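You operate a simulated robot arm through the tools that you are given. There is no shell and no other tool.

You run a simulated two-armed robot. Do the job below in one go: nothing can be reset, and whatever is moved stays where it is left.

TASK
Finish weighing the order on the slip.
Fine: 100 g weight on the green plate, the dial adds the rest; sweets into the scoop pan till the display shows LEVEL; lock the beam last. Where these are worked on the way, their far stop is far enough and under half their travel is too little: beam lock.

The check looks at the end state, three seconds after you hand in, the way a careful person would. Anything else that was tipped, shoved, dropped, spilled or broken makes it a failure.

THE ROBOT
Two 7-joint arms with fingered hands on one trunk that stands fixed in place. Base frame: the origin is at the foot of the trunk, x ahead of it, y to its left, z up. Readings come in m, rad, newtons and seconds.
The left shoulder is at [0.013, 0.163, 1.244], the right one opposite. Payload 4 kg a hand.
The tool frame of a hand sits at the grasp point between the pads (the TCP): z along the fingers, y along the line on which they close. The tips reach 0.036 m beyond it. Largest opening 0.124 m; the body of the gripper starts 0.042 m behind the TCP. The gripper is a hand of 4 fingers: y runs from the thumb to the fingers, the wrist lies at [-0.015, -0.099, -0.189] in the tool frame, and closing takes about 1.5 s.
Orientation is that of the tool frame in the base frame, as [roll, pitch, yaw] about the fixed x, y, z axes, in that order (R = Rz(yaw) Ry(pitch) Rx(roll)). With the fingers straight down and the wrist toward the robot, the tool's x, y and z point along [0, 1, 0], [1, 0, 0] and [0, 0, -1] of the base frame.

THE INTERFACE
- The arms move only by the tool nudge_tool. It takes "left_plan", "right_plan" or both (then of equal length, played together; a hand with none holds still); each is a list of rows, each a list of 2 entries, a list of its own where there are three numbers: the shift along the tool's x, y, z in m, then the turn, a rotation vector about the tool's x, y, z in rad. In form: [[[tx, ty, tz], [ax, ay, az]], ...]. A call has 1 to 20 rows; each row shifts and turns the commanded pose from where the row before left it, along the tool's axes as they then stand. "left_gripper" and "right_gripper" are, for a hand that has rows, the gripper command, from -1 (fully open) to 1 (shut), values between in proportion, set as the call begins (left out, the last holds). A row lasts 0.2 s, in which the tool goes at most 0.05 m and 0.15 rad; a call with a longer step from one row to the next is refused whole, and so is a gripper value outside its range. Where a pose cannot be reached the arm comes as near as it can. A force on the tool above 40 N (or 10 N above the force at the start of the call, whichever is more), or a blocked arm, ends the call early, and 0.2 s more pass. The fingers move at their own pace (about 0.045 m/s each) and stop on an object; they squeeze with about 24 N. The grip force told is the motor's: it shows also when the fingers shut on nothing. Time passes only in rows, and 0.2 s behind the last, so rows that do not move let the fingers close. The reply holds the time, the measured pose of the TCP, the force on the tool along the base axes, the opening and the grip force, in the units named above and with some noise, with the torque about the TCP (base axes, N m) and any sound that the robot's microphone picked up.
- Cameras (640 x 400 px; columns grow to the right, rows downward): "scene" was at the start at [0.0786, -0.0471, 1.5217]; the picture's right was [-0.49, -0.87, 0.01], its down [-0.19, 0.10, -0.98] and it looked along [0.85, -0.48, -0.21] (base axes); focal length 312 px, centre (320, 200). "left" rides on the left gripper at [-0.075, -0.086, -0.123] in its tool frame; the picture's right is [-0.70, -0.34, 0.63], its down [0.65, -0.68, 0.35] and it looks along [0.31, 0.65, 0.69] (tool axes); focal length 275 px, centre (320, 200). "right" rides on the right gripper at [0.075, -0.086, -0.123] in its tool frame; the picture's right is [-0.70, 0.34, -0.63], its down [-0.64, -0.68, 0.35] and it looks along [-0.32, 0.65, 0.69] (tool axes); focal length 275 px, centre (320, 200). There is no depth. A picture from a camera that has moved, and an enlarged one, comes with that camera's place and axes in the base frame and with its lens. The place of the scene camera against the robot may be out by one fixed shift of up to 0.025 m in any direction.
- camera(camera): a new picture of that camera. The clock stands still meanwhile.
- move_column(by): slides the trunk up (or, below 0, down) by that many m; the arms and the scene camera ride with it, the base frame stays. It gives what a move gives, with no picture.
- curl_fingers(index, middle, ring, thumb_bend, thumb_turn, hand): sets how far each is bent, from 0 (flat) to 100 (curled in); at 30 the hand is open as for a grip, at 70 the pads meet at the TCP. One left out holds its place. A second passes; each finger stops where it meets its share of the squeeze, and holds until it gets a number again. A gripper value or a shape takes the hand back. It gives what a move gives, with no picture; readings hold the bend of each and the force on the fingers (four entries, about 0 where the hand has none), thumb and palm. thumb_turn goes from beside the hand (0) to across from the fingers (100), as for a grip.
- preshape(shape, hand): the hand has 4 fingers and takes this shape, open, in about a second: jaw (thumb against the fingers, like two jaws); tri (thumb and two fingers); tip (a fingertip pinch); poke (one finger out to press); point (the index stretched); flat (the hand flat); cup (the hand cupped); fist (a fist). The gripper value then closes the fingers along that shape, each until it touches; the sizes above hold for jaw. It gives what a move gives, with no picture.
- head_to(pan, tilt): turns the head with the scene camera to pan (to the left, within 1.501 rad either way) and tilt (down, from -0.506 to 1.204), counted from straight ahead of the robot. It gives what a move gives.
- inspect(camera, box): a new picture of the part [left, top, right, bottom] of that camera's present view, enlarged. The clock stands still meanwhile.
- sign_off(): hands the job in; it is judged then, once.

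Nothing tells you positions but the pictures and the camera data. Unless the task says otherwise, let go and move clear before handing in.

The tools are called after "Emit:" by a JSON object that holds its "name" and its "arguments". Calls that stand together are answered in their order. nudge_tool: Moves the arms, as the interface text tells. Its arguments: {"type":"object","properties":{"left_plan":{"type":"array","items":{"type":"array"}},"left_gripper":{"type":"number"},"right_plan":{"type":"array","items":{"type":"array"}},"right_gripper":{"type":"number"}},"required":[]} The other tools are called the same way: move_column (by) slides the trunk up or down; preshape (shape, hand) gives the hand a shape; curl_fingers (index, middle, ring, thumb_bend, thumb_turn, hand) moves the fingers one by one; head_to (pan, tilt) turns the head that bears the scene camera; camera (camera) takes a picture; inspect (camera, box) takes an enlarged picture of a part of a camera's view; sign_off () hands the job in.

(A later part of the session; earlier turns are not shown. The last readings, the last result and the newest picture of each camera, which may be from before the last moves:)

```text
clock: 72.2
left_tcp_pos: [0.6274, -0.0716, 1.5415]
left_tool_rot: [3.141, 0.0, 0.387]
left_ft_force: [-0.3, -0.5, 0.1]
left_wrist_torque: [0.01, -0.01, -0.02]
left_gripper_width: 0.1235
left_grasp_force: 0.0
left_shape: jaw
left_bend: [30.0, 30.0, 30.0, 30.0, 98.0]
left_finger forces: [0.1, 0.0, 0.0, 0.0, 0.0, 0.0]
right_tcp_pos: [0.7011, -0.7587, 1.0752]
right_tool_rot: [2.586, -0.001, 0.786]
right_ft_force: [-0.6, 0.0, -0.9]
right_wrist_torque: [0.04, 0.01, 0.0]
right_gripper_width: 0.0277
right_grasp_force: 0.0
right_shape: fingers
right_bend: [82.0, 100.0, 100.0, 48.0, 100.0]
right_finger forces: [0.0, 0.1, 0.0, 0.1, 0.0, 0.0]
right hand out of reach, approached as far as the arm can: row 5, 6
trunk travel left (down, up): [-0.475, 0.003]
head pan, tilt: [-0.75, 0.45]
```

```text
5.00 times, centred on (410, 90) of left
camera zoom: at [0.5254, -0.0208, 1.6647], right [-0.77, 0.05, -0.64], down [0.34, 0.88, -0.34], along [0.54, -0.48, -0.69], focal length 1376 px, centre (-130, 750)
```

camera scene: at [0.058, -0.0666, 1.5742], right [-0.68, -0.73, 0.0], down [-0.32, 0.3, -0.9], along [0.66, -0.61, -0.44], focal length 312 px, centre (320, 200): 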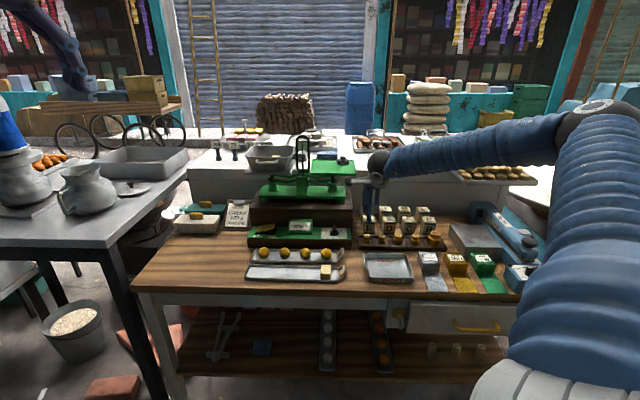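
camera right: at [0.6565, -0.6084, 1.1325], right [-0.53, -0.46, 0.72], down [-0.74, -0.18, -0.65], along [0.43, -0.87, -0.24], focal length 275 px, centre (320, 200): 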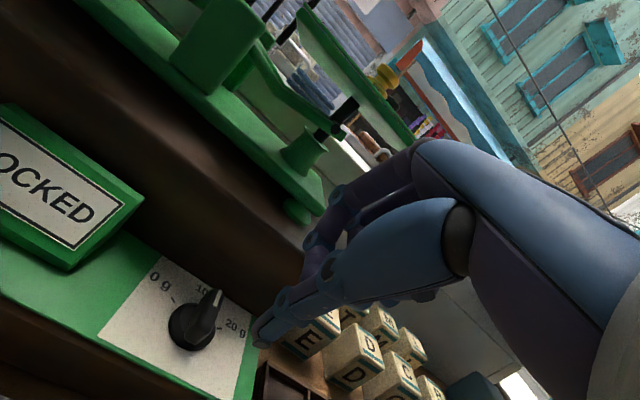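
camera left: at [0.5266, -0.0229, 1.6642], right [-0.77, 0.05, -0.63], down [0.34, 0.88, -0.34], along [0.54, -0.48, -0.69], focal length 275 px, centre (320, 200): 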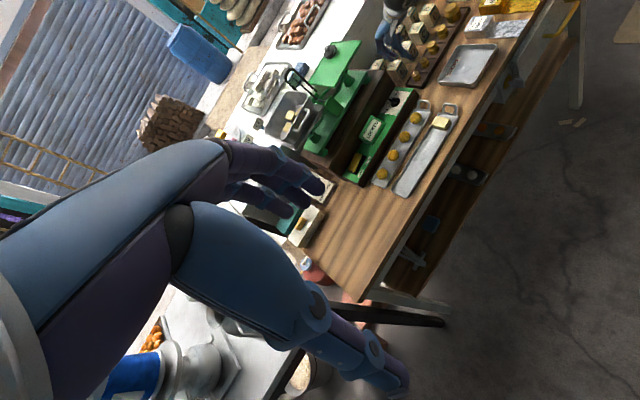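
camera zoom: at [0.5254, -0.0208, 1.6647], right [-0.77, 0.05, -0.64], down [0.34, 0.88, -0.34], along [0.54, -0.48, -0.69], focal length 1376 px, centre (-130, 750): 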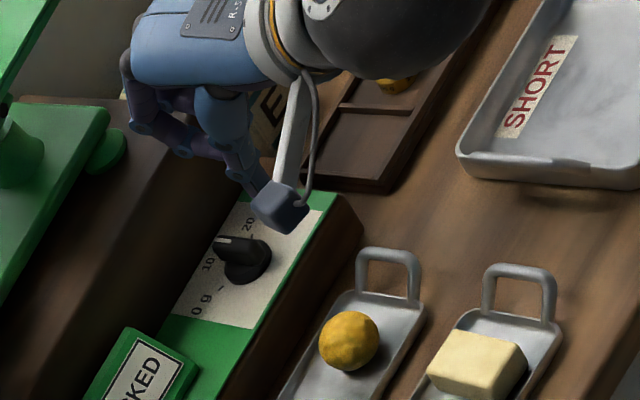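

The tilt was limited there; I'll try adding the rest of the tilt at this farther position.

Emit:
{"name": "nudge_tool", "arguments": {"right_plan": [[[0, 0, 0], [-0.1, 0, 0]], [[0, 0, 0], [-0.06, 0, 0]], [[0, 0, 0], [0, 0, 0]]]}}

Emit:
{"name": "camera", "arguments": {"camera": "right"}}

Emit:
{"name": "inspect", "arguments": {"camera": "scene", "box": [290, 180, 390, 260]}}

Emit:
{"name": "inspect", "arguments": {"camera": "left", "box": [360, 50, 460, 130]}}

```text
clock: 73.0
left_tcp_pos: [0.6274, -0.0708, 1.5423]
left_tool_rot: [3.139, -0.003, 0.387]
left_ft_force: [0.2, -0.4, 0.3]
left_wrist_torque: [0.02, -0.01, -0.03]
left_gripper_width: 0.1236
left_grasp_force: 0.2
left_shape: jaw
left_bend: [30.0, 30.0, 30.0, 30.0, 98.0]
left_finger forces: [0.0, 0.0, 0.1, 0.0, 0.0, 0.1]
right_tcp_pos: [0.6996, -0.7595, 1.0756]
right_tool_rot: [2.582, 0.001, 0.786]
right_ft_force: [-0.5, 0.7, -0.1]
right_wrist_torque: [0.01, 0.03, 0.01]
right_gripper_width: 0.0281
right_grasp_force: 0.0
right_shape: fingers
right_bend: [82.0, 100.0, 100.0, 48.0, 100.0]
right_finger forces: [0.0, 0.0, 0.0, 0.0, 0.1, 0.0]
right hand out of reach, approached as far as the arm can: row 1, 2
trunk travel left (down, up): [-0.475, 0.003]
head pan, tilt: [-0.75, 0.45]
```

```text
taken
camera right: at [0.6565, -0.608, 1.133], right [-0.53, -0.46, 0.72], down [-0.74, -0.18, -0.65], along [0.42, -0.87, -0.24], focal length 275 px, centre (320, 200)
```

right: 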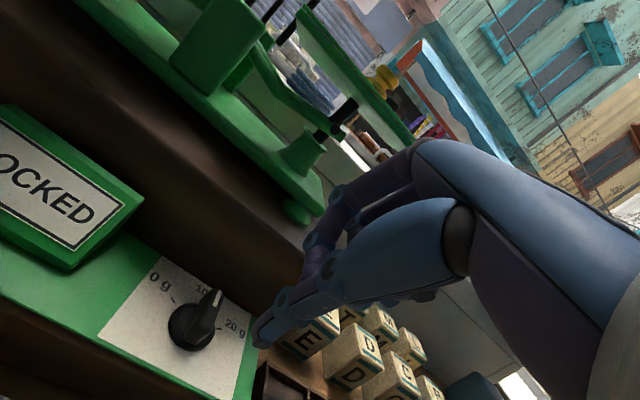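

```text
5.00 times, centred on (340, 220) of scene
camera zoom: at [0.0574, -0.0639, 1.5743], right [-0.68, -0.73, 0.0], down [-0.32, 0.3, -0.9], along [0.66, -0.61, -0.44], focal length 1562 px, centre (220, 100)
```

zoom: 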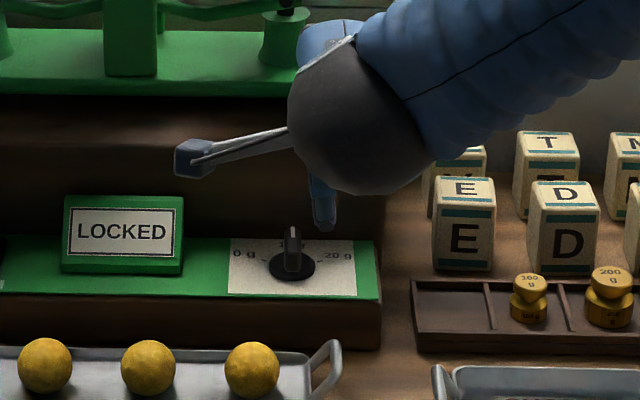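

```text
5.00 times, centred on (410, 90) of left
camera zoom: at [0.5259, -0.0199, 1.6646], right [-0.77, 0.05, -0.64], down [0.34, 0.87, -0.35], along [0.54, -0.48, -0.69], focal length 1376 px, centre (-130, 750)
```

zoom: 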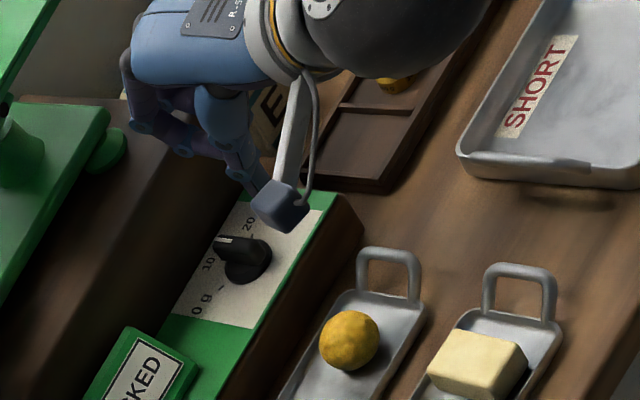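

The tilt stays at 32°. To gain clearance to the block I'll tuck the index fully before re-placing the thumb.

Emit:
{"name": "curl_fingers", "arguments": {"hand": "right", "thumb_bend": 20, "index": 100}}

Emit:
{"name": "curl_fingers", "arguments": {"hand": "right", "thumb_bend": 50, "index": 100}}

Emit:
{"name": "camera", "arguments": {"camera": "right"}}

Emit:
{"name": "inspect", "arguments": {"camera": "left", "box": [360, 50, 460, 130]}}

```text
clock: 74.0
left_tcp_pos: [0.6276, -0.0713, 1.5401]
left_tool_rot: [3.14, -0.001, 0.387]
left_ft_force: [-0.2, -0.7, -0.3]
left_wrist_torque: [0.03, 0.0, -0.02]
left_gripper_width: 0.1235
left_grasp_force: 0.0
left_shape: jaw
left_bend: [30.0, 30.0, 30.0, 30.0, 98.0]
left_finger forces: [0.1, 0.1, 0.2, 0.0, 0.1, 0.0]
right_tcp_pos: [0.6995, -0.7595, 1.0765]
right_tool_rot: [2.581, 0.0, 0.785]
right_ft_force: [0.1, -0.1, 0.2]
right_wrist_torque: [0.0, -0.04, -0.03]
right_gripper_width: 0.0785
right_grasp_force: 0.0
right_shape: fingers
right_bend: [100.0, 100.0, 100.0, 20.0, 97.0]
right_finger forces: [0.1, 0.1, 0.0, 0.0, 0.0, 0.0]
trunk travel left (down, up): [-0.475, 0.003]
head pan, tilt: [-0.75, 0.45]
```

```text
clock: 75.0
left_tcp_pos: [0.6283, -0.0712, 1.5409]
left_tool_rot: [3.138, -0.003, 0.389]
left_ft_force: [0.0, 0.3, -0.7]
left_wrist_torque: [-0.03, 0.02, 0.01]
left_gripper_width: 0.1239
left_grasp_force: 0.0
left_shape: jaw
left_bend: [30.0, 30.0, 30.0, 30.0, 98.0]
left_finger forces: [0.1, 0.1, 0.0, 0.0, 0.0, 0.0]
right_tcp_pos: [0.6996, -0.7594, 1.0749]
right_tool_rot: [2.583, 0.001, 0.785]
right_ft_force: [-0.3, 0.1, -0.5]
right_wrist_torque: [0.01, 0.01, -0.02]
right_gripper_width: 0.0717
right_grasp_force: 0.2
right_shape: fingers
right_bend: [100.0, 100.0, 100.0, 49.0, 100.0]
right_finger forces: [0.0, 0.1, 0.0, 0.0, 0.0, 0.0]
trunk travel left (down, up): [-0.475, 0.003]
head pan, tilt: [-0.75, 0.45]
```

```text
taken
camera right: at [0.6564, -0.6082, 1.133], right [-0.53, -0.46, 0.72], down [-0.74, -0.18, -0.65], along [0.42, -0.87, -0.24], focal length 275 px, centre (320, 200)
```

right: 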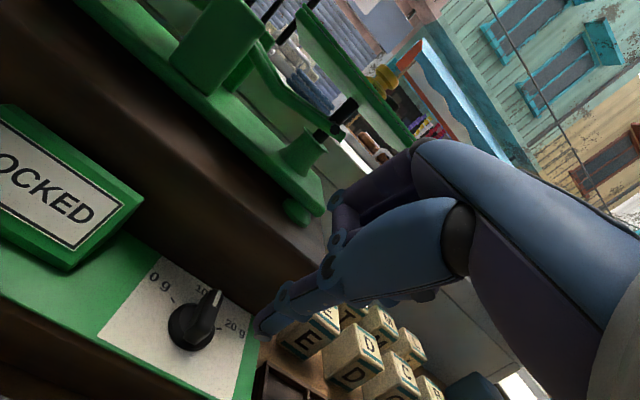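

```text
5.00 times, centred on (410, 90) of left
camera zoom: at [0.5258, -0.0201, 1.6646], right [-0.77, 0.05, -0.64], down [0.34, 0.87, -0.35], along [0.54, -0.48, -0.69], focal length 1376 px, centre (-130, 750)
```

zoom: 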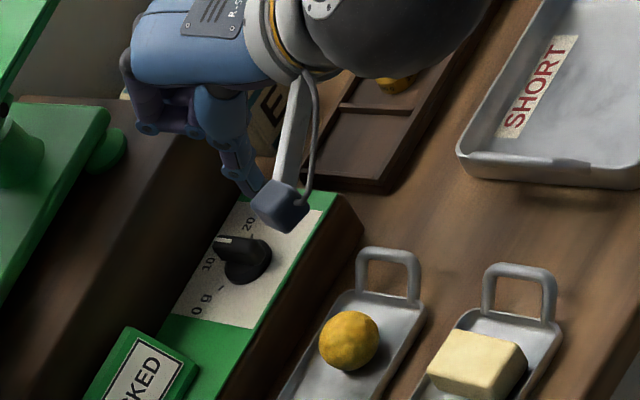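

Emit:
{"name": "nudge_tool", "arguments": {"right_plan": [[[-0.005, 0.0022, 0.0367], [0, 0, 0]], [[0, 0, 0], [0, 0, 0]]]}}

Emit:
{"name": "camera", "arguments": {"camera": "right"}}

Emit:
{"name": "inspect", "arguments": {"camera": "scene", "box": [310, 200, 370, 250]}}

Emit:
{"name": "inspect", "arguments": {"camera": "left", "box": [370, 70, 440, 130]}}

```text
clock: 75.6
left_tcp_pos: [0.6248, -0.0738, 1.5414]
left_tool_rot: [-3.14, -0.004, 0.388]
left_ft_force: [-0.9, -0.2, 0.6]
left_wrist_torque: [0.02, 0.0, -0.03]
left_gripper_width: 0.1236
left_grasp_force: 0.2
left_shape: jaw
left_bend: [30.0, 30.0, 30.0, 30.0, 98.0]
left_finger forces: [0.0, 0.1, 0.1, 0.0, 0.1, 0.1]
right_tcp_pos: [0.7037, -0.7669, 1.0655]
right_tool_rot: [2.585, -0.001, 0.783]
right_ft_force: [-0.2, -0.9, -0.3]
right_wrist_torque: [-0.01, -0.03, 0.02]
right_gripper_width: 0.0713
right_grasp_force: 0.0
right_shape: fingers
right_bend: [100.0, 100.0, 100.0, 49.0, 100.0]
right_finger forces: [0.0, 0.0, 0.0, 0.1, 0.1, 0.0]
right hand out of reach, approached as far as the arm can: row 1
trunk travel left (down, up): [-0.475, 0.003]
head pan, tilt: [-0.75, 0.45]
```

```text
taken
camera right: at [0.6594, -0.6162, 1.1226], right [-0.53, -0.46, 0.72], down [-0.74, -0.17, -0.65], along [0.42, -0.87, -0.24], focal length 275 px, centre (320, 200)
```

right: 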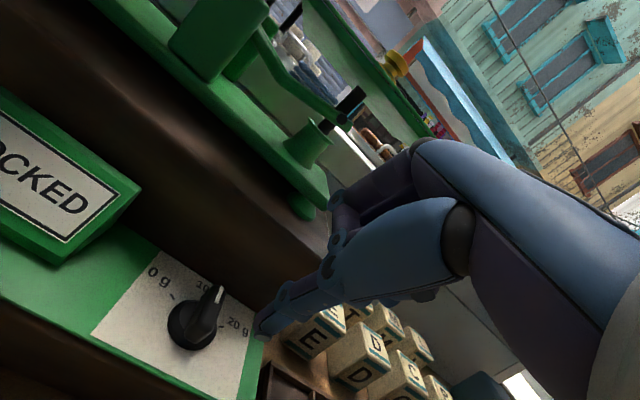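

```text
8.00 times, centred on (340, 225) of scene
camera zoom: at [0.0555, -0.0658, 1.5743], right [-0.68, -0.73, 0.0], down [-0.32, 0.3, -0.9], along [0.66, -0.61, -0.44], focal length 2500 px, centre (160, 0)
```

zoom: 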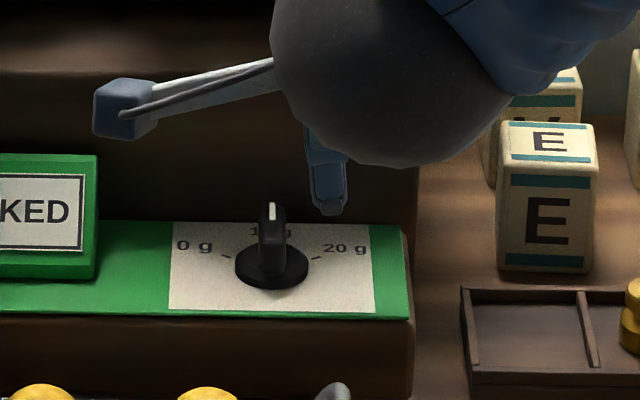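

```text
6.67 times, centred on (405, 100) of left
camera zoom: at [0.5237, -0.022, 1.6653], right [-0.77, 0.05, -0.64], down [0.34, 0.88, -0.34], along [0.54, -0.48, -0.69], focal length 1835 px, centre (-247, 867)
```

zoom: 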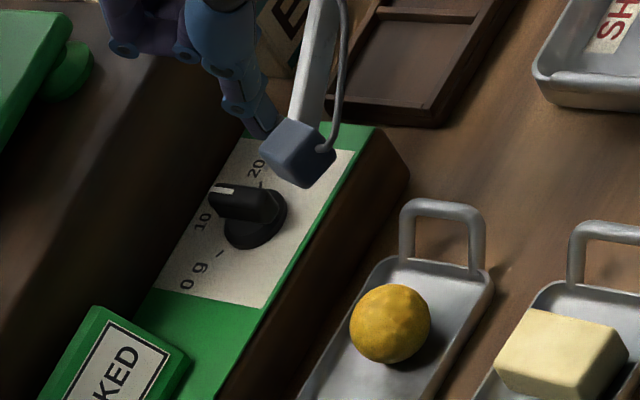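

The arm can't hold 32° lower down, so I'll reduce the tilt to about 25°, which still clears the block with the tucked fist, and approach again.

Emit:
{"name": "nudge_tool", "arguments": {"right_plan": [[[0, 0, 0], [0.122, 0, 0]], [[-0.0023, 0.0115, 0.0219], [0, 0, 0]], [[0, 0, 0], [0, 0, 0]]]}}

Emit:
{"name": "camera", "arguments": {"camera": "right"}}

Emit:
{"name": "inspect", "arguments": {"camera": "scene", "box": [310, 200, 370, 250]}}

Emit:
{"name": "inspect", "arguments": {"camera": "left", "box": [370, 70, 440, 130]}}

```text
clock: 76.4
left_tcp_pos: [0.6271, -0.0693, 1.5411]
left_tool_rot: [3.141, -0.001, 0.388]
left_ft_force: [0.8, 0.0, 0.6]
left_wrist_torque: [0.02, 0.03, -0.02]
left_gripper_width: 0.1236
left_grasp_force: 0.0
left_shape: jaw
left_bend: [30.0, 30.0, 30.0, 30.0, 98.0]
left_finger forces: [0.0, 0.0, 0.0, 0.0, 0.1, 0.0]
right_tcp_pos: [0.7176, -0.7811, 1.051]
right_tool_rot: [2.706, -0.001, 0.784]
right_ft_force: [-0.8, -0.3, -0.2]
right_wrist_torque: [0.0, 0.01, -0.02]
right_gripper_width: 0.0719
right_grasp_force: 0.0
right_shape: fingers
right_bend: [100.0, 100.0, 100.0, 49.0, 100.0]
right_finger forces: [0.1, 0.1, 0.0, 0.1, 0.0, 0.0]
trunk travel left (down, up): [-0.475, 0.003]
head pan, tilt: [-0.75, 0.45]
```

```text
taken
camera right: at [0.6779, -0.6361, 1.1235], right [-0.47, -0.52, 0.72], down [-0.79, -0.12, -0.6], along [0.4, -0.85, -0.35], focal length 275 px, centre (320, 200)
```

right: 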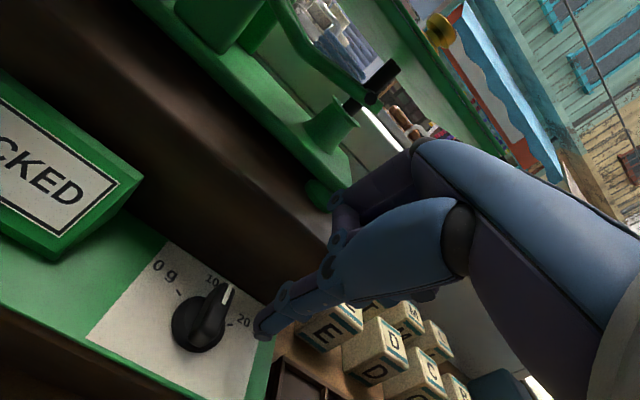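

```text
8.00 times, centred on (340, 225) of scene
camera zoom: at [0.0573, -0.0634, 1.5744], right [-0.68, -0.73, 0.0], down [-0.32, 0.3, -0.9], along [0.66, -0.61, -0.44], focal length 2500 px, centre (160, 0)
```

zoom: 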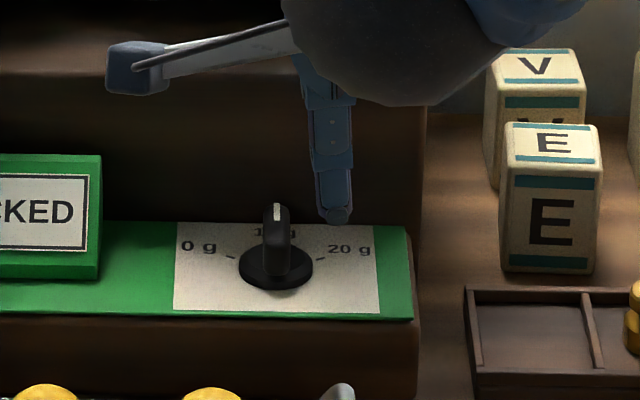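

```text
6.67 times, centred on (405, 100) of left
camera zoom: at [0.5258, -0.0193, 1.6646], right [-0.77, 0.05, -0.64], down [0.34, 0.87, -0.35], along [0.54, -0.48, -0.69], focal length 1835 px, centre (-247, 867)
```

zoom: 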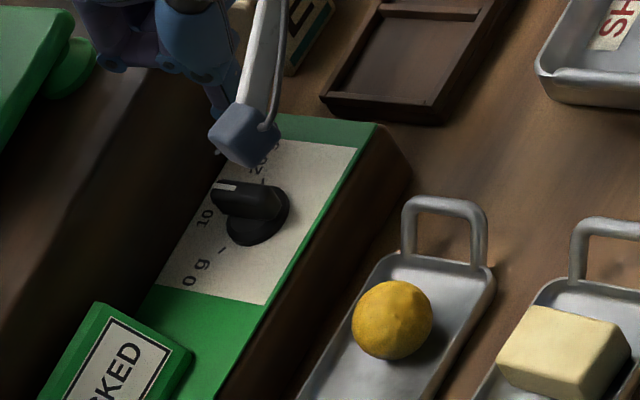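

Emit:
{"name": "nudge_tool", "arguments": {"right_plan": [[[0, -0.0068, 0.0145], [0, 0, 0]], [[0, 0, 0], [0, 0, 0]]]}}

Emit:
{"name": "camera", "arguments": {"camera": "right"}}

Emit:
{"name": "inspect", "arguments": {"camera": "scene", "box": [310, 200, 370, 250]}}

Emit:
{"name": "inspect", "arguments": {"camera": "left", "box": [370, 70, 440, 130]}}

```text
clock: 77.0
left_tcp_pos: [0.6279, -0.0709, 1.5407]
left_tool_rot: [3.139, -0.003, 0.388]
left_ft_force: [0.0, 0.1, 0.3]
left_wrist_torque: [-0.02, -0.02, -0.01]
left_gripper_width: 0.1238
left_grasp_force: 0.1
left_shape: jaw
left_bend: [30.0, 30.0, 30.0, 30.0, 98.0]
left_finger forces: [0.0, 0.0, 0.0, 0.0, 0.1, 0.1]
right_tcp_pos: [0.7164, -0.7796, 1.0335]
right_tool_rot: [2.706, 0.0, 0.785]
right_ft_force: [0.2, 0.1, -0.7]
right_wrist_torque: [-0.01, -0.02, 0.01]
right_gripper_width: 0.0716
right_grasp_force: 0.0
right_shape: fingers
right_bend: [100.0, 100.0, 100.0, 49.0, 100.0]
right_finger forces: [0.0, 0.0, 0.0, 0.0, 0.0, 0.0]
trunk travel left (down, up): [-0.475, 0.003]
head pan, tilt: [-0.75, 0.45]
```

```text
taken
camera right: at [0.6793, -0.6354, 1.1077], right [-0.47, -0.52, 0.72], down [-0.79, -0.12, -0.6], along [0.4, -0.85, -0.35], focal length 275 px, centre (320, 200)
```

right: 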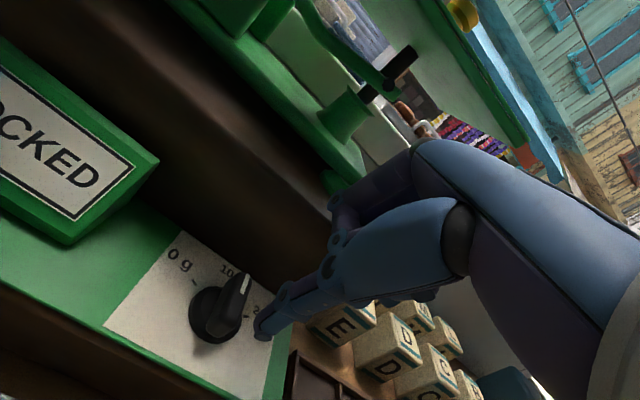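

```text
8.00 times, centred on (340, 225) of scene
camera zoom: at [0.0569, -0.0633, 1.5744], right [-0.68, -0.73, 0.0], down [-0.32, 0.3, -0.9], along [0.66, -0.61, -0.43], focal length 2500 px, centre (160, 0)
```

zoom: 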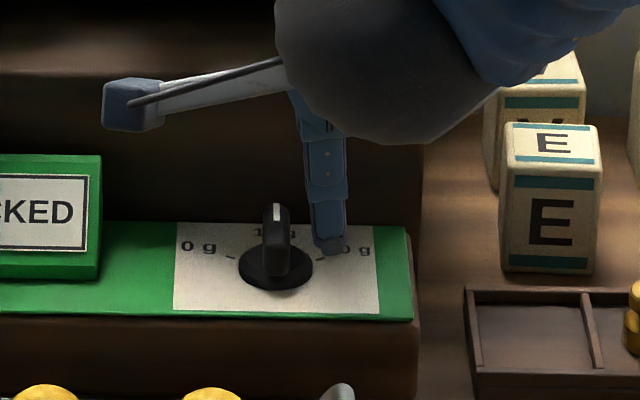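

```text
6.67 times, centred on (405, 100) of left
camera zoom: at [0.5253, -0.0192, 1.6648], right [-0.77, 0.05, -0.64], down [0.34, 0.87, -0.35], along [0.54, -0.48, -0.69], focal length 1835 px, centre (-247, 867)
```

zoom: 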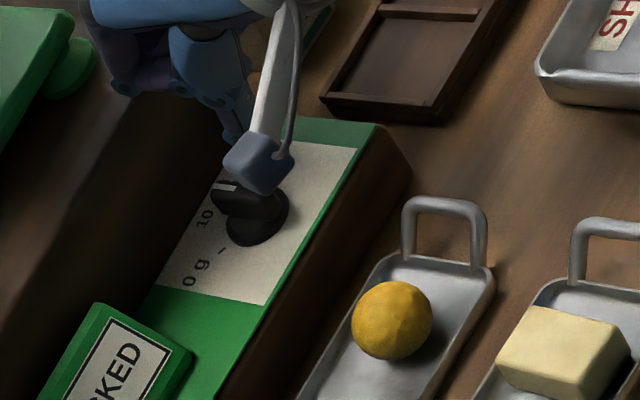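

Emit:
{"name": "nudge_tool", "arguments": {"right_plan": [[[0, -0.0051, 0.0109], [0, 0, 0]], [[0, 0, 0], [0, 0, 0]]]}}

Emit:
{"name": "inspect", "arguments": {"camera": "right", "box": [150, 220, 350, 380]}}

Emit:
{"name": "inspect", "arguments": {"camera": "scene", "box": [320, 210, 360, 245]}}

```text
clock: 77.6
left_tcp_pos: [0.6267, -0.0704, 1.5403]
left_tool_rot: [3.14, -0.002, 0.386]
left_ft_force: [1.0, -0.1, 0.2]
left_wrist_torque: [-0.02, 0.0, 0.03]
left_gripper_width: 0.1235
left_grasp_force: 0.1
left_shape: jaw
left_bend: [30.0, 30.0, 30.0, 30.0, 98.0]
left_finger forces: [0.1, 0.0, 0.0, 0.0, 0.1, 0.0]
right_tcp_pos: [0.7179, -0.7805, 1.0243]
right_tool_rot: [2.705, 0.0, 0.786]
right_ft_force: [-3.9, 2.2, 3.3]
right_wrist_torque: [-0.09, -0.09, -0.08]
right_gripper_width: 0.0715
right_grasp_force: 2.4
right_shape: fingers
right_bend: [100.0, 100.0, 100.0, 49.0, 100.0]
right_finger forces: [0.1, 5.4, 0.1, 0.0, 0.0, 0.0]
trunk travel left (down, up): [-0.475, 0.003]
head pan, tilt: [-0.75, 0.45]
```

```text
2.50 times, centred on (250, 300) of right
camera zoom: at [0.6798, -0.6366, 1.0957], right [-0.47, -0.52, 0.72], down [-0.79, -0.12, -0.6], along [0.4, -0.85, -0.35], focal length 688 px, centre (495, -50)
```

zoom: 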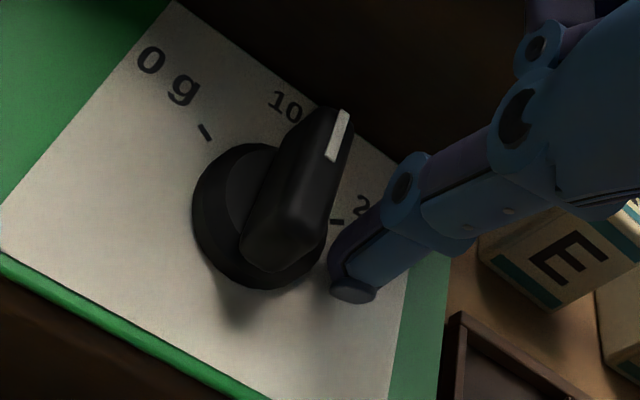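

```text
11.43 times, centred on (340, 228) of scene
camera zoom: at [0.057, -0.0635, 1.5744], right [-0.68, -0.73, 0.0], down [-0.32, 0.3, -0.9], along [0.66, -0.61, -0.44], focal length 3571 px, centre (91, -114)
```

zoom: 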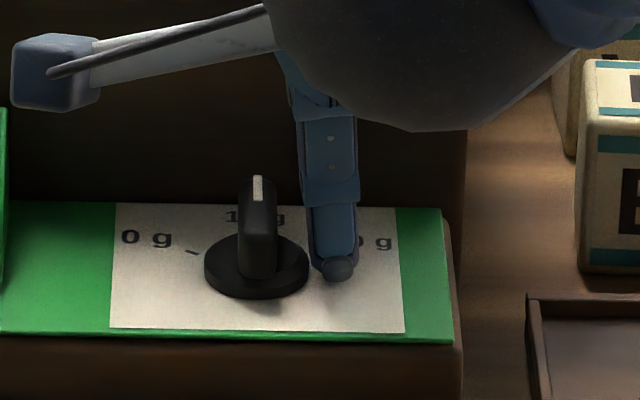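

The middle knuckle touched the block. I'll back off, rise, and lower the trunk so the arm can tilt more for both the dial and the lock.

Emit:
{"name": "nudge_tool", "arguments": {"right_plan": [[[0, -0.0045, -0.0021], [0, 0, 0]], [[0, 0.0169, -0.0362], [0, 0, 0]], [[0, 0.0169, -0.0362], [0, 0, 0]], [[0, -0.019, -0.042], [0, 0, 0]], [[0, -0.019, -0.042], [0, 0, 0]], [[0, 0.0169, -0.0362], [0, 0, 0]], [[0, 0.0169, -0.0362], [0, 0, 0]], [[0, 0.0169, -0.0362], [0, 0, 0]]]}}

Emit:
{"name": "inspect", "arguments": {"camera": "scene", "box": [240, 190, 400, 290]}}

```text
clock: 79.4
left_tcp_pos: [0.6269, -0.0699, 1.541]
left_tool_rot: [3.14, -0.001, 0.389]
left_ft_force: [0.6, 0.3, 0.1]
left_wrist_torque: [-0.02, 0.01, 0.01]
left_gripper_width: 0.1233
left_grasp_force: 0.1
left_shape: jaw
left_bend: [30.0, 30.0, 30.0, 30.0, 98.0]
left_finger forces: [0.0, 0.1, 0.0, 0.0, 0.1, 0.0]
right_tcp_pos: [0.6683, -0.727, 1.2849]
right_tool_rot: [2.706, 0.001, 0.785]
right_ft_force: [-1.7, 0.1, 1.2]
right_wrist_torque: [-0.02, -0.02, 0.01]
right_gripper_width: 0.0717
right_grasp_force: 0.1
right_shape: fingers
right_bend: [100.0, 100.0, 100.0, 49.0, 100.0]
right_finger forces: [0.0, 0.1, 0.0, 0.0, 0.0, 0.1]
trunk travel left (down, up): [-0.475, 0.003]
head pan, tilt: [-0.75, 0.45]
```

```text
4.00 times, centred on (320, 240) of scene
camera zoom: at [0.0566, -0.0631, 1.5745], right [-0.68, -0.73, 0.0], down [-0.32, 0.3, -0.9], along [0.66, -0.61, -0.43], focal length 1250 px, centre (320, 40)
```

zoom: 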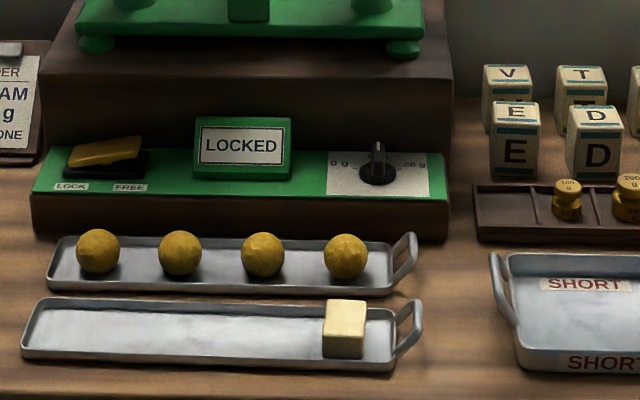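

Nothing was disturbed. Lowering the trunk in two steps.

Emit:
{"name": "move_column", "arguments": {"by": -0.1}}

Emit:
{"name": "camera", "arguments": {"camera": "scene"}}

Emit:
{"name": "move_column", "arguments": {"by": -0.08}}

Emit:
{"name": "camera", "arguments": {"camera": "scene"}}

Emit:
{"name": "camera", "arguments": {"camera": "left"}}

Emit:
{"name": "camera", "arguments": {"camera": "right"}}

```text
clock: 80.7
left_tcp_pos: [0.6276, -0.0718, 1.4425]
left_tool_rot: [3.14, -0.002, 0.387]
left_ft_force: [0.1, 0.3, 0.8]
left_wrist_torque: [0.0, 0.01, 0.01]
left_gripper_width: 0.1235
left_grasp_force: 0.2
left_shape: jaw
left_bend: [30.0, 30.0, 30.0, 30.0, 98.0]
left_finger forces: [0.0, 0.0, 0.1, 0.1, 0.1, 0.1]
right_tcp_pos: [0.6646, -0.7283, 1.1826]
right_tool_rot: [2.704, 0.001, 0.785]
right_ft_force: [0.1, -0.1, -0.4]
right_wrist_torque: [-0.01, 0.03, 0.0]
right_gripper_width: 0.0716
right_grasp_force: 0.1
right_shape: fingers
right_bend: [100.0, 100.0, 100.0, 49.0, 100.0]
right_finger forces: [0.0, 0.0, 0.0, 0.0, 0.0, 0.1]
trunk travel left (down, up): [-0.375, 0.103]
head pan, tilt: [-0.75, 0.45]
```

```text
taken
camera scene: at [0.0689, -0.0643, 1.4719], right [-0.68, -0.73, 0.02], down [-0.34, 0.3, -0.89], along [0.65, -0.61, -0.45], focal length 312 px, centre (320, 200)
```

scene: 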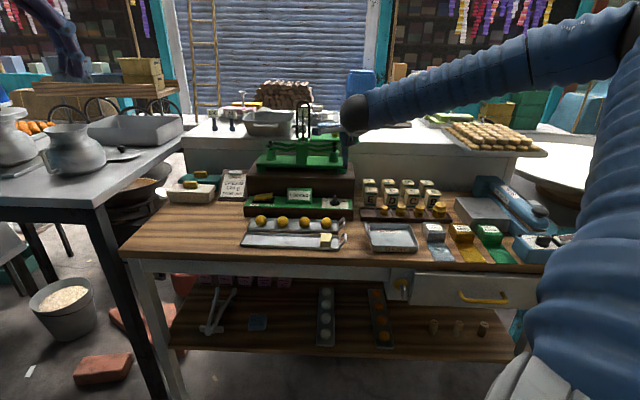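

```text
clock: 81.9
left_tcp_pos: [0.6269, -0.0713, 1.3635]
left_tool_rot: [3.141, -0.004, 0.39]
left_ft_force: [-0.2, 0.1, 0.2]
left_wrist_torque: [0.0, 0.0, 0.01]
left_gripper_width: 0.1238
left_grasp_force: 0.0
left_shape: jaw
left_bend: [30.0, 30.0, 30.0, 30.0, 98.0]
left_finger forces: [0.0, 0.0, 0.0, 0.0, 0.1, 0.0]
right_tcp_pos: [0.6657, -0.7284, 1.103]
right_tool_rot: [2.705, 0.0, 0.785]
right_ft_force: [0.3, 0.4, -0.1]
right_wrist_torque: [-0.01, -0.03, 0.02]
right_gripper_width: 0.0715
right_grasp_force: 0.0
right_shape: fingers
right_bend: [100.0, 100.0, 100.0, 49.0, 100.0]
right_finger forces: [0.0, 0.0, 0.0, 0.0, 0.0, 0.1]
trunk travel left (down, up): [-0.295, 0.183]
head pan, tilt: [-0.75, 0.45]
```

```text
taken
camera scene: at [0.093, -0.064, 1.3859], right [-0.68, -0.73, 0.06], down [-0.39, 0.3, -0.87], along [0.62, -0.61, -0.49], focal length 312 px, centre (320, 200)
```

scene: 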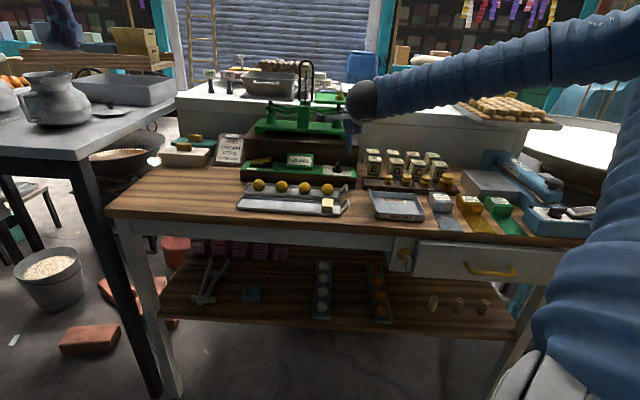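

```text
taken
camera left: at [0.525, -0.02, 1.4861], right [-0.77, 0.05, -0.64], down [0.34, 0.87, -0.34], along [0.54, -0.48, -0.69], focal length 275 px, centre (320, 200)
```

left: 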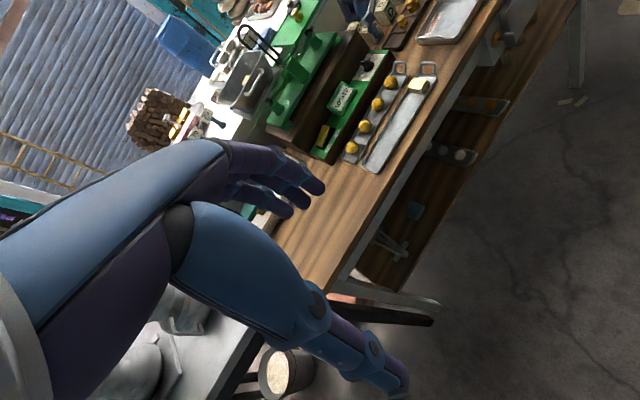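

```text
taken
camera right: at [0.6265, -0.5831, 1.1761], right [-0.47, -0.52, 0.72], down [-0.79, -0.12, -0.6], along [0.4, -0.85, -0.35], focal length 275 px, centre (320, 200)
```

right: 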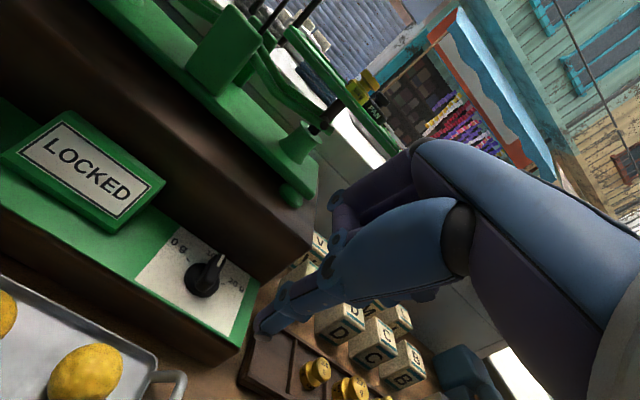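

The trunk is lower now. I'll try the larger tilt here.

Emit:
{"name": "nudge_tool", "arguments": {"right_plan": [[[0, 0, 0], [-0.12, 0, 0]], [[0, 0, 0], [-0.12, 0, 0]], [[0, 0, 0], [-0.11, 0, 0]], [[0, 0, 0], [0, 0, 0]]]}}

Emit:
{"name": "camera", "arguments": {"camera": "right"}}

Emit:
{"name": "inspect", "arguments": {"camera": "scene", "box": [220, 110, 400, 225]}}

Emit:
{"name": "inspect", "arguments": {"camera": "left", "box": [300, 0, 460, 130]}}

```text
clock: 82.9
left_tcp_pos: [0.6272, -0.0728, 1.3627]
left_tool_rot: [3.14, -0.003, 0.387]
left_ft_force: [-0.8, -0.6, 0.8]
left_wrist_torque: [0.01, 0.0, -0.03]
left_gripper_width: 0.1237
left_grasp_force: 0.0
left_shape: jaw
left_bend: [30.0, 30.0, 30.0, 30.0, 98.0]
left_finger forces: [0.0, 0.0, 0.0, 0.1, 0.0, 0.0]
right_tcp_pos: [0.6647, -0.7285, 1.1004]
right_tool_rot: [2.355, -0.001, 0.786]
right_ft_force: [-0.4, 0.5, 0.3]
right_wrist_torque: [0.03, -0.01, 0.02]
right_gripper_width: 0.0717
right_grasp_force: 0.1
right_shape: fingers
right_bend: [100.0, 100.0, 100.0, 49.0, 100.0]
right_finger forces: [0.0, 0.0, 0.0, 0.0, 0.0, 0.0]
trunk travel left (down, up): [-0.295, 0.183]
head pan, tilt: [-0.75, 0.45]
```

```text
taken
camera right: at [0.6137, -0.5711, 1.1254], right [-0.64, -0.34, 0.69], down [-0.62, -0.29, -0.73], along [0.45, -0.89, -0.03], focal length 275 px, centre (320, 200)
```

right: 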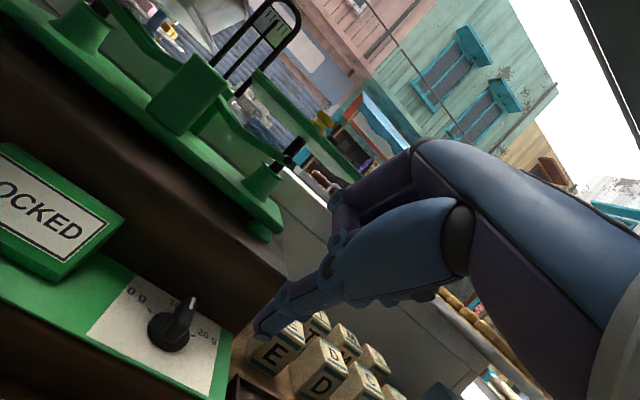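

```text
3.48 times, centred on (310, 168) of scene
camera zoom: at [0.0931, -0.0654, 1.3857], right [-0.68, -0.73, 0.05], down [-0.39, 0.3, -0.87], along [0.62, -0.61, -0.49], focal length 1087 px, centre (355, 313)
```

zoom: 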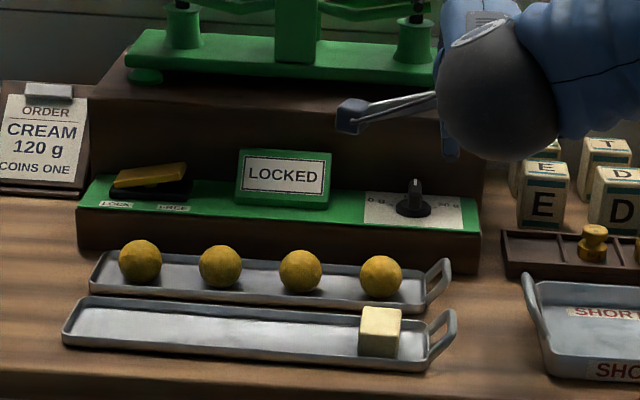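

```text
3.08 times, centred on (380, 65) of left
camera zoom: at [0.5253, -0.0217, 1.4855], right [-0.77, 0.05, -0.64], down [0.34, 0.88, -0.34], along [0.54, -0.48, -0.69], focal length 847 px, centre (135, 615)
```

zoom: 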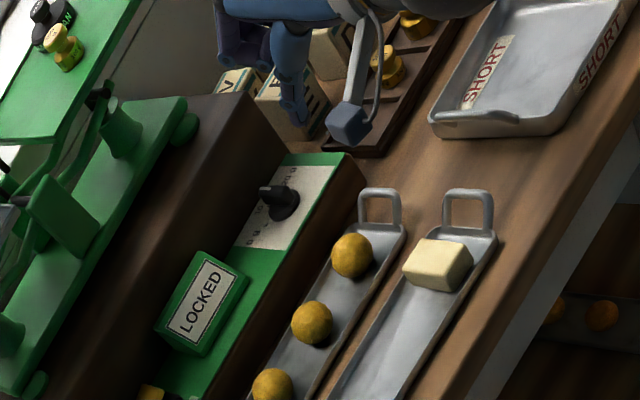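

45° tilt works now. I'll bring the thumb tip down to the right of the dial fin's near end.

Emit:
{"name": "nudge_tool", "arguments": {"right_plan": [[[-0.001, 0.0017, 0.0335], [0, 0, 0]], [[-0.001, 0.0017, 0.0335], [0, 0, 0]], [[0, 0, 0], [0, 0, 0]]]}}

Emit:
{"name": "inspect", "arguments": {"camera": "right", "box": [100, 220, 350, 396]}}

Emit:
{"name": "inspect", "arguments": {"camera": "scene", "box": [310, 145, 370, 190]}}

Emit:
{"name": "inspect", "arguments": {"camera": "left", "box": [330, 20, 420, 100]}}

```text
clock: 83.7
left_tcp_pos: [0.628, -0.0699, 1.362]
left_tool_rot: [3.14, 0.001, 0.389]
left_ft_force: [-0.2, 0.3, 0.1]
left_wrist_torque: [-0.04, 0.05, 0.01]
left_gripper_width: 0.1237
left_grasp_force: 0.0
left_shape: jaw
left_bend: [30.0, 30.0, 30.0, 30.0, 98.0]
left_finger forces: [0.0, 0.0, 0.0, 0.1, 0.0, 0.0]
right_tcp_pos: [0.6829, -0.743, 1.0947]
right_tool_rot: [2.356, 0.002, 0.781]
right_ft_force: [0.3, 0.8, 0.7]
right_wrist_torque: [-0.01, 0.01, -0.03]
right_gripper_width: 0.0715
right_grasp_force: 0.2
right_shape: fingers
right_bend: [100.0, 100.0, 100.0, 49.0, 100.0]
right_finger forces: [0.1, 0.0, 0.0, 0.0, 0.0, 0.0]
right hand out of reach, approached as far as the arm can: row 1, 2
trunk travel left (down, up): [-0.295, 0.183]
head pan, tilt: [-0.75, 0.45]
```

```text
2.27 times, centred on (225, 308) of right
camera zoom: at [0.6328, -0.585, 1.1202], right [-0.64, -0.34, 0.69], down [-0.63, -0.29, -0.73], along [0.45, -0.89, -0.03], focal length 626 px, centre (536, -46)
```

zoom: 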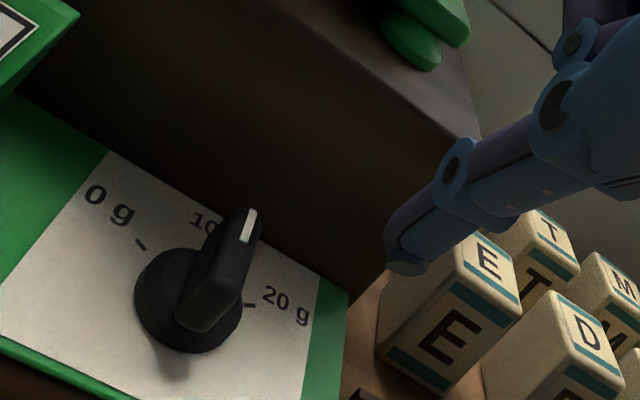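

```text
8.89 times, centred on (340, 168) of scene
camera zoom: at [0.0942, -0.0629, 1.3857], right [-0.68, -0.73, 0.06], down [-0.39, 0.3, -0.87], along [0.62, -0.61, -0.49], focal length 2777 px, centre (142, 489)
```

zoom: 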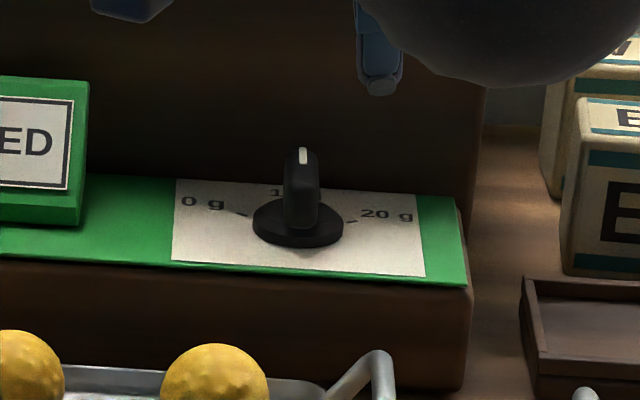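

```text
5.00 times, centred on (375, 60) of left
camera zoom: at [0.5266, -0.0187, 1.485], right [-0.77, 0.05, -0.63], down [0.34, 0.87, -0.35], along [0.54, -0.48, -0.69], focal length 1376 px, centre (45, 900)
```

zoom: 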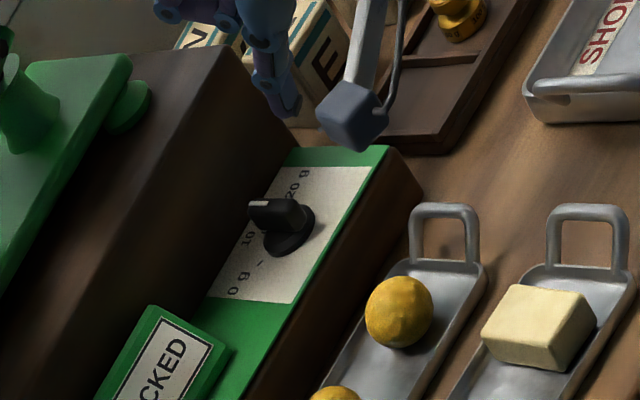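

Emit:
{"name": "nudge_tool", "arguments": {"right_plan": [[[0, 0, 0], [0.15, 0, 0]], [[-0.0022, 0.002, 0.0263], [0, 0, 0]], [[-0.0022, 0.002, 0.0263], [0, 0, 0]], [[0, 0, 0], [0, 0, 0]]]}}

Emit:
{"name": "inspect", "arguments": {"camera": "right", "box": [100, 220, 350, 396]}}

Emit:
{"name": "inspect", "arguments": {"camera": "scene", "box": [310, 145, 370, 190]}}

```text
clock: 84.7
left_tcp_pos: [0.6282, -0.0702, 1.3623]
left_tool_rot: [3.139, -0.002, 0.387]
left_ft_force: [-0.5, 0.2, 0.4]
left_wrist_torque: [-0.03, -0.03, 0.03]
left_gripper_width: 0.1237
left_grasp_force: 0.0
left_shape: jaw
left_bend: [30.0, 30.0, 30.0, 30.0, 98.0]
left_finger forces: [0.0, 0.0, 0.0, 0.0, 0.0, 0.0]
right_tcp_pos: [0.7045, -0.7702, 1.0583]
right_tool_rot: [2.505, 0.0, 0.786]
right_ft_force: [1.0, 0.3, -1.1]
right_wrist_torque: [-0.02, 0.0, 0.02]
right_gripper_width: 0.0715
right_grasp_force: 0.1
right_shape: fingers
right_bend: [100.0, 100.0, 100.0, 49.0, 100.0]
right_finger forces: [0.0, 0.0, 0.1, 0.0, 0.0, 0.0]
trunk travel left (down, up): [-0.295, 0.183]
head pan, tilt: [-0.75, 0.45]
```

```text
2.27 times, centred on (225, 308) of right
camera zoom: at [0.6577, -0.617, 1.1036], right [-0.57, -0.42, 0.71], down [-0.7, -0.21, -0.68], along [0.44, -0.88, -0.17], focal length 626 px, centre (536, -46)
```

zoom: 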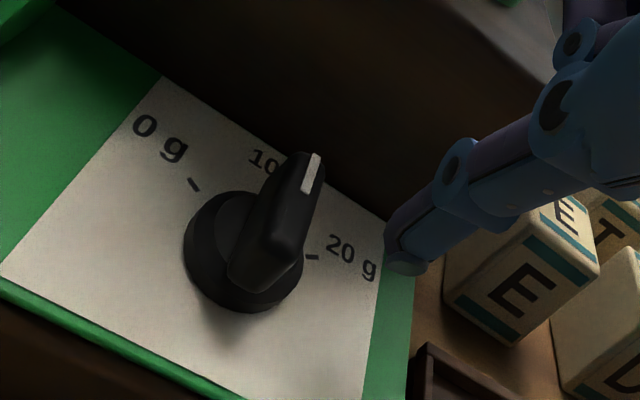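

```text
8.89 times, centred on (340, 168) of scene
camera zoom: at [0.0935, -0.0631, 1.3859], right [-0.68, -0.73, 0.06], down [-0.39, 0.3, -0.87], along [0.62, -0.61, -0.49], focal length 2777 px, centre (142, 489)
```

zoom: 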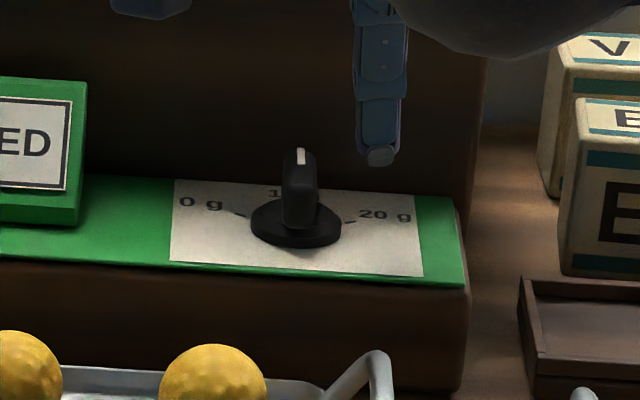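

Emit:
{"name": "nudge_tool", "arguments": {"right_plan": [[[0, -0.0101, 0.0137], [0, 0, 0]], [[0, -0.0059, 0.0081], [0, 0, 0]], [[0, 0, 0], [0, 0, 0]]]}}

Emit:
{"name": "inspect", "arguments": {"camera": "right", "box": [100, 220, 350, 396]}}

Emit:
{"name": "inspect", "arguments": {"camera": "scene", "box": [310, 145, 370, 190]}}

Emit:
{"name": "inspect", "arguments": {"camera": "left", "box": [330, 20, 420, 100]}}

```text
clock: 85.5
left_tcp_pos: [0.6281, -0.0708, 1.3623]
left_tool_rot: [-3.141, -0.002, 0.387]
left_ft_force: [0.7, -0.6, -0.3]
left_wrist_torque: [-0.02, -0.01, 0.01]
left_gripper_width: 0.1237
left_grasp_force: 0.0
left_shape: jaw
left_bend: [30.0, 30.0, 30.0, 30.0, 98.0]
left_finger forces: [0.0, 0.0, 0.0, 0.0, 0.0, 0.1]
right_tcp_pos: [0.7043, -0.7709, 1.0303]
right_tool_rot: [2.506, 0.0, 0.784]
right_ft_force: [0.8, 0.4, -0.1]
right_wrist_torque: [0.02, -0.02, -0.02]
right_gripper_width: 0.0713
right_grasp_force: 0.1
right_shape: fingers
right_bend: [100.0, 100.0, 100.0, 49.0, 100.0]
right_finger forces: [0.1, 0.0, 0.0, 0.1, 0.0, 0.0]
trunk travel left (down, up): [-0.295, 0.183]
head pan, tilt: [-0.75, 0.45]
```

```text
2.27 times, centred on (225, 308) of right
camera zoom: at [0.6573, -0.6186, 1.0759], right [-0.57, -0.42, 0.71], down [-0.7, -0.21, -0.68], along [0.44, -0.88, -0.17], focal length 626 px, centre (536, -46)
```

zoom: 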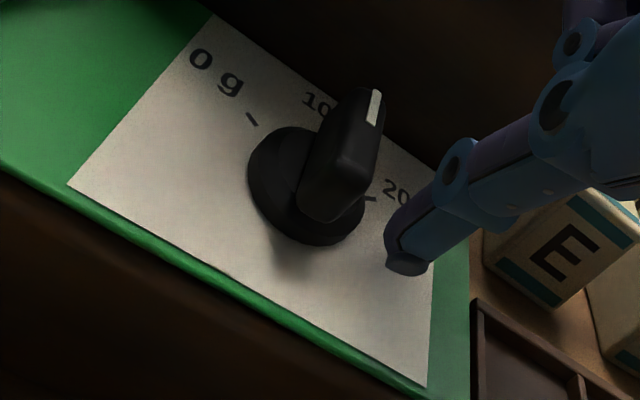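

```text
8.89 times, centred on (340, 168) of scene
camera zoom: at [0.0936, -0.0642, 1.3857], right [-0.68, -0.73, 0.06], down [-0.39, 0.3, -0.87], along [0.62, -0.61, -0.49], focal length 2777 px, centre (142, 489)
```

zoom: 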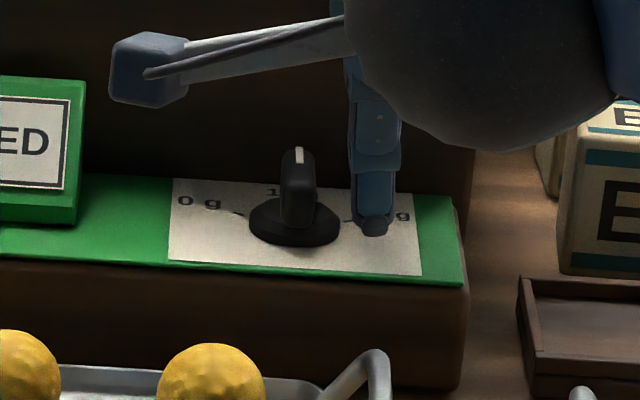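

```text
5.00 times, centred on (375, 60) of left
camera zoom: at [0.5259, -0.0203, 1.4852], right [-0.77, 0.05, -0.64], down [0.34, 0.87, -0.35], along [0.54, -0.48, -0.69], focal length 1376 px, centre (45, 900)
```

zoom: 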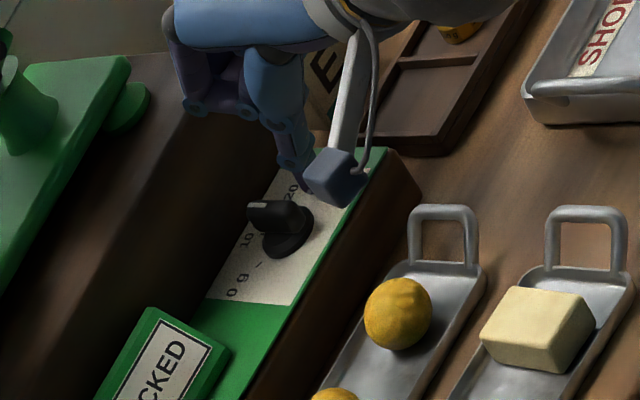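

Emit:
{"name": "nudge_tool", "arguments": {"right_plan": [[[0, -0.0012, 0.0066], [0, 0, 0]], [[0, 0, 0], [0, 0, 0]]]}}

Emit:
{"name": "nudge_tool", "arguments": {"right_plan": [[[0.005, 0, 0], [0, 0, 0]], [[0.004, 0, 0], [0, 0, 0]]]}}

Emit:
{"name": "inspect", "arguments": {"camera": "right", "box": [100, 220, 350, 396]}}

Emit:
{"name": "inspect", "arguments": {"camera": "scene", "box": [310, 145, 370, 190]}}

```text
clock: 86.1
left_tcp_pos: [0.6278, -0.0707, 1.3624]
left_tool_rot: [3.141, -0.003, 0.388]
left_ft_force: [0.3, -0.2, -0.3]
left_wrist_torque: [-0.02, 0.0, 0.03]
left_gripper_width: 0.1237
left_grasp_force: 0.0
left_shape: jaw
left_bend: [30.0, 30.0, 30.0, 30.0, 98.0]
left_finger forces: [0.1, 0.0, 0.0, 0.0, 0.1, 0.2]
right_tcp_pos: [0.7054, -0.7729, 1.0241]
right_tool_rot: [2.505, 0.0, 0.784]
right_ft_force: [-1.4, 1.0, 4.8]
right_wrist_torque: [0.12, 0.12, 0.0]
right_gripper_width: 0.0716
right_grasp_force: 2.3
right_shape: fingers
right_bend: [100.0, 100.0, 100.0, 50.0, 100.0]
right_finger forces: [0.0, 0.0, 0.0, 0.0, 4.9, 0.1]
trunk travel left (down, up): [-0.295, 0.183]
head pan, tilt: [-0.75, 0.45]
```

```text
clock: 86.7
left_tcp_pos: [0.6272, -0.0729, 1.3623]
left_tool_rot: [3.14, -0.001, 0.387]
left_ft_force: [0.3, 0.0, 0.3]
left_wrist_torque: [-0.01, -0.03, -0.03]
left_gripper_width: 0.1236
left_grasp_force: 0.0
left_shape: jaw
left_bend: [30.0, 30.0, 30.0, 30.0, 98.0]
left_finger forces: [0.0, 0.0, 0.0, 0.1, 0.0, 0.0]
right_tcp_pos: [0.7117, -0.7676, 1.0227]
right_tool_rot: [2.505, 0.0, 0.785]
right_ft_force: [-1.3, -1.4, 3.7]
right_wrist_torque: [-0.02, 0.12, 0.0]
right_gripper_width: 0.0713
right_grasp_force: 2.8
right_shape: fingers
right_bend: [100.0, 100.0, 100.0, 50.0, 100.0]
right_finger forces: [0.0, 0.1, 0.0, 0.1, 4.6, 0.0]
trunk travel left (down, up): [-0.295, 0.183]
head pan, tilt: [-0.75, 0.45]
```

```text
2.27 times, centred on (225, 308) of right
camera zoom: at [0.6649, -0.6141, 1.0697], right [-0.57, -0.42, 0.71], down [-0.7, -0.21, -0.68], along [0.44, -0.88, -0.17], focal length 626 px, centre (536, -46)
```

zoom: 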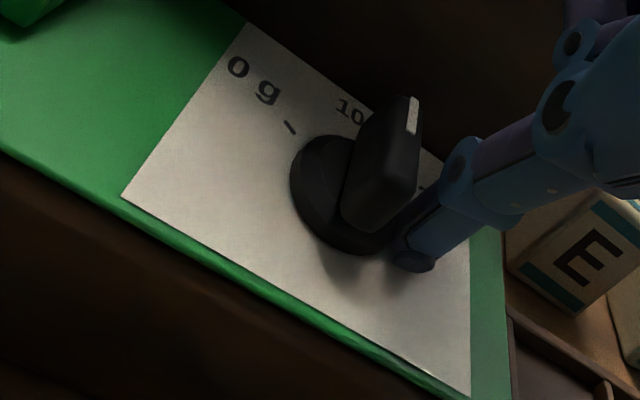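

```text
8.89 times, centred on (340, 168) of scene
camera zoom: at [0.0932, -0.064, 1.3858], right [-0.68, -0.73, 0.06], down [-0.39, 0.3, -0.87], along [0.62, -0.61, -0.49], focal length 2777 px, centre (142, 489)
```

zoom: 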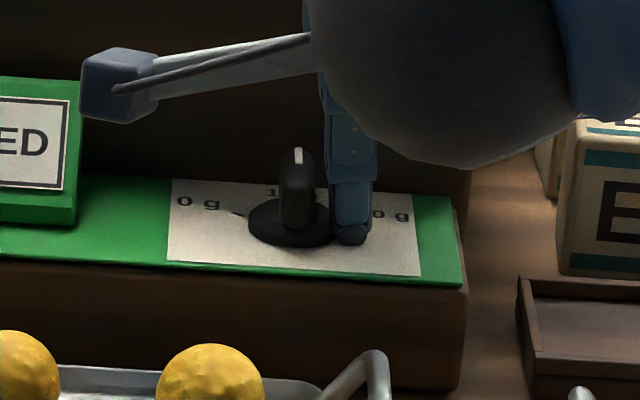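

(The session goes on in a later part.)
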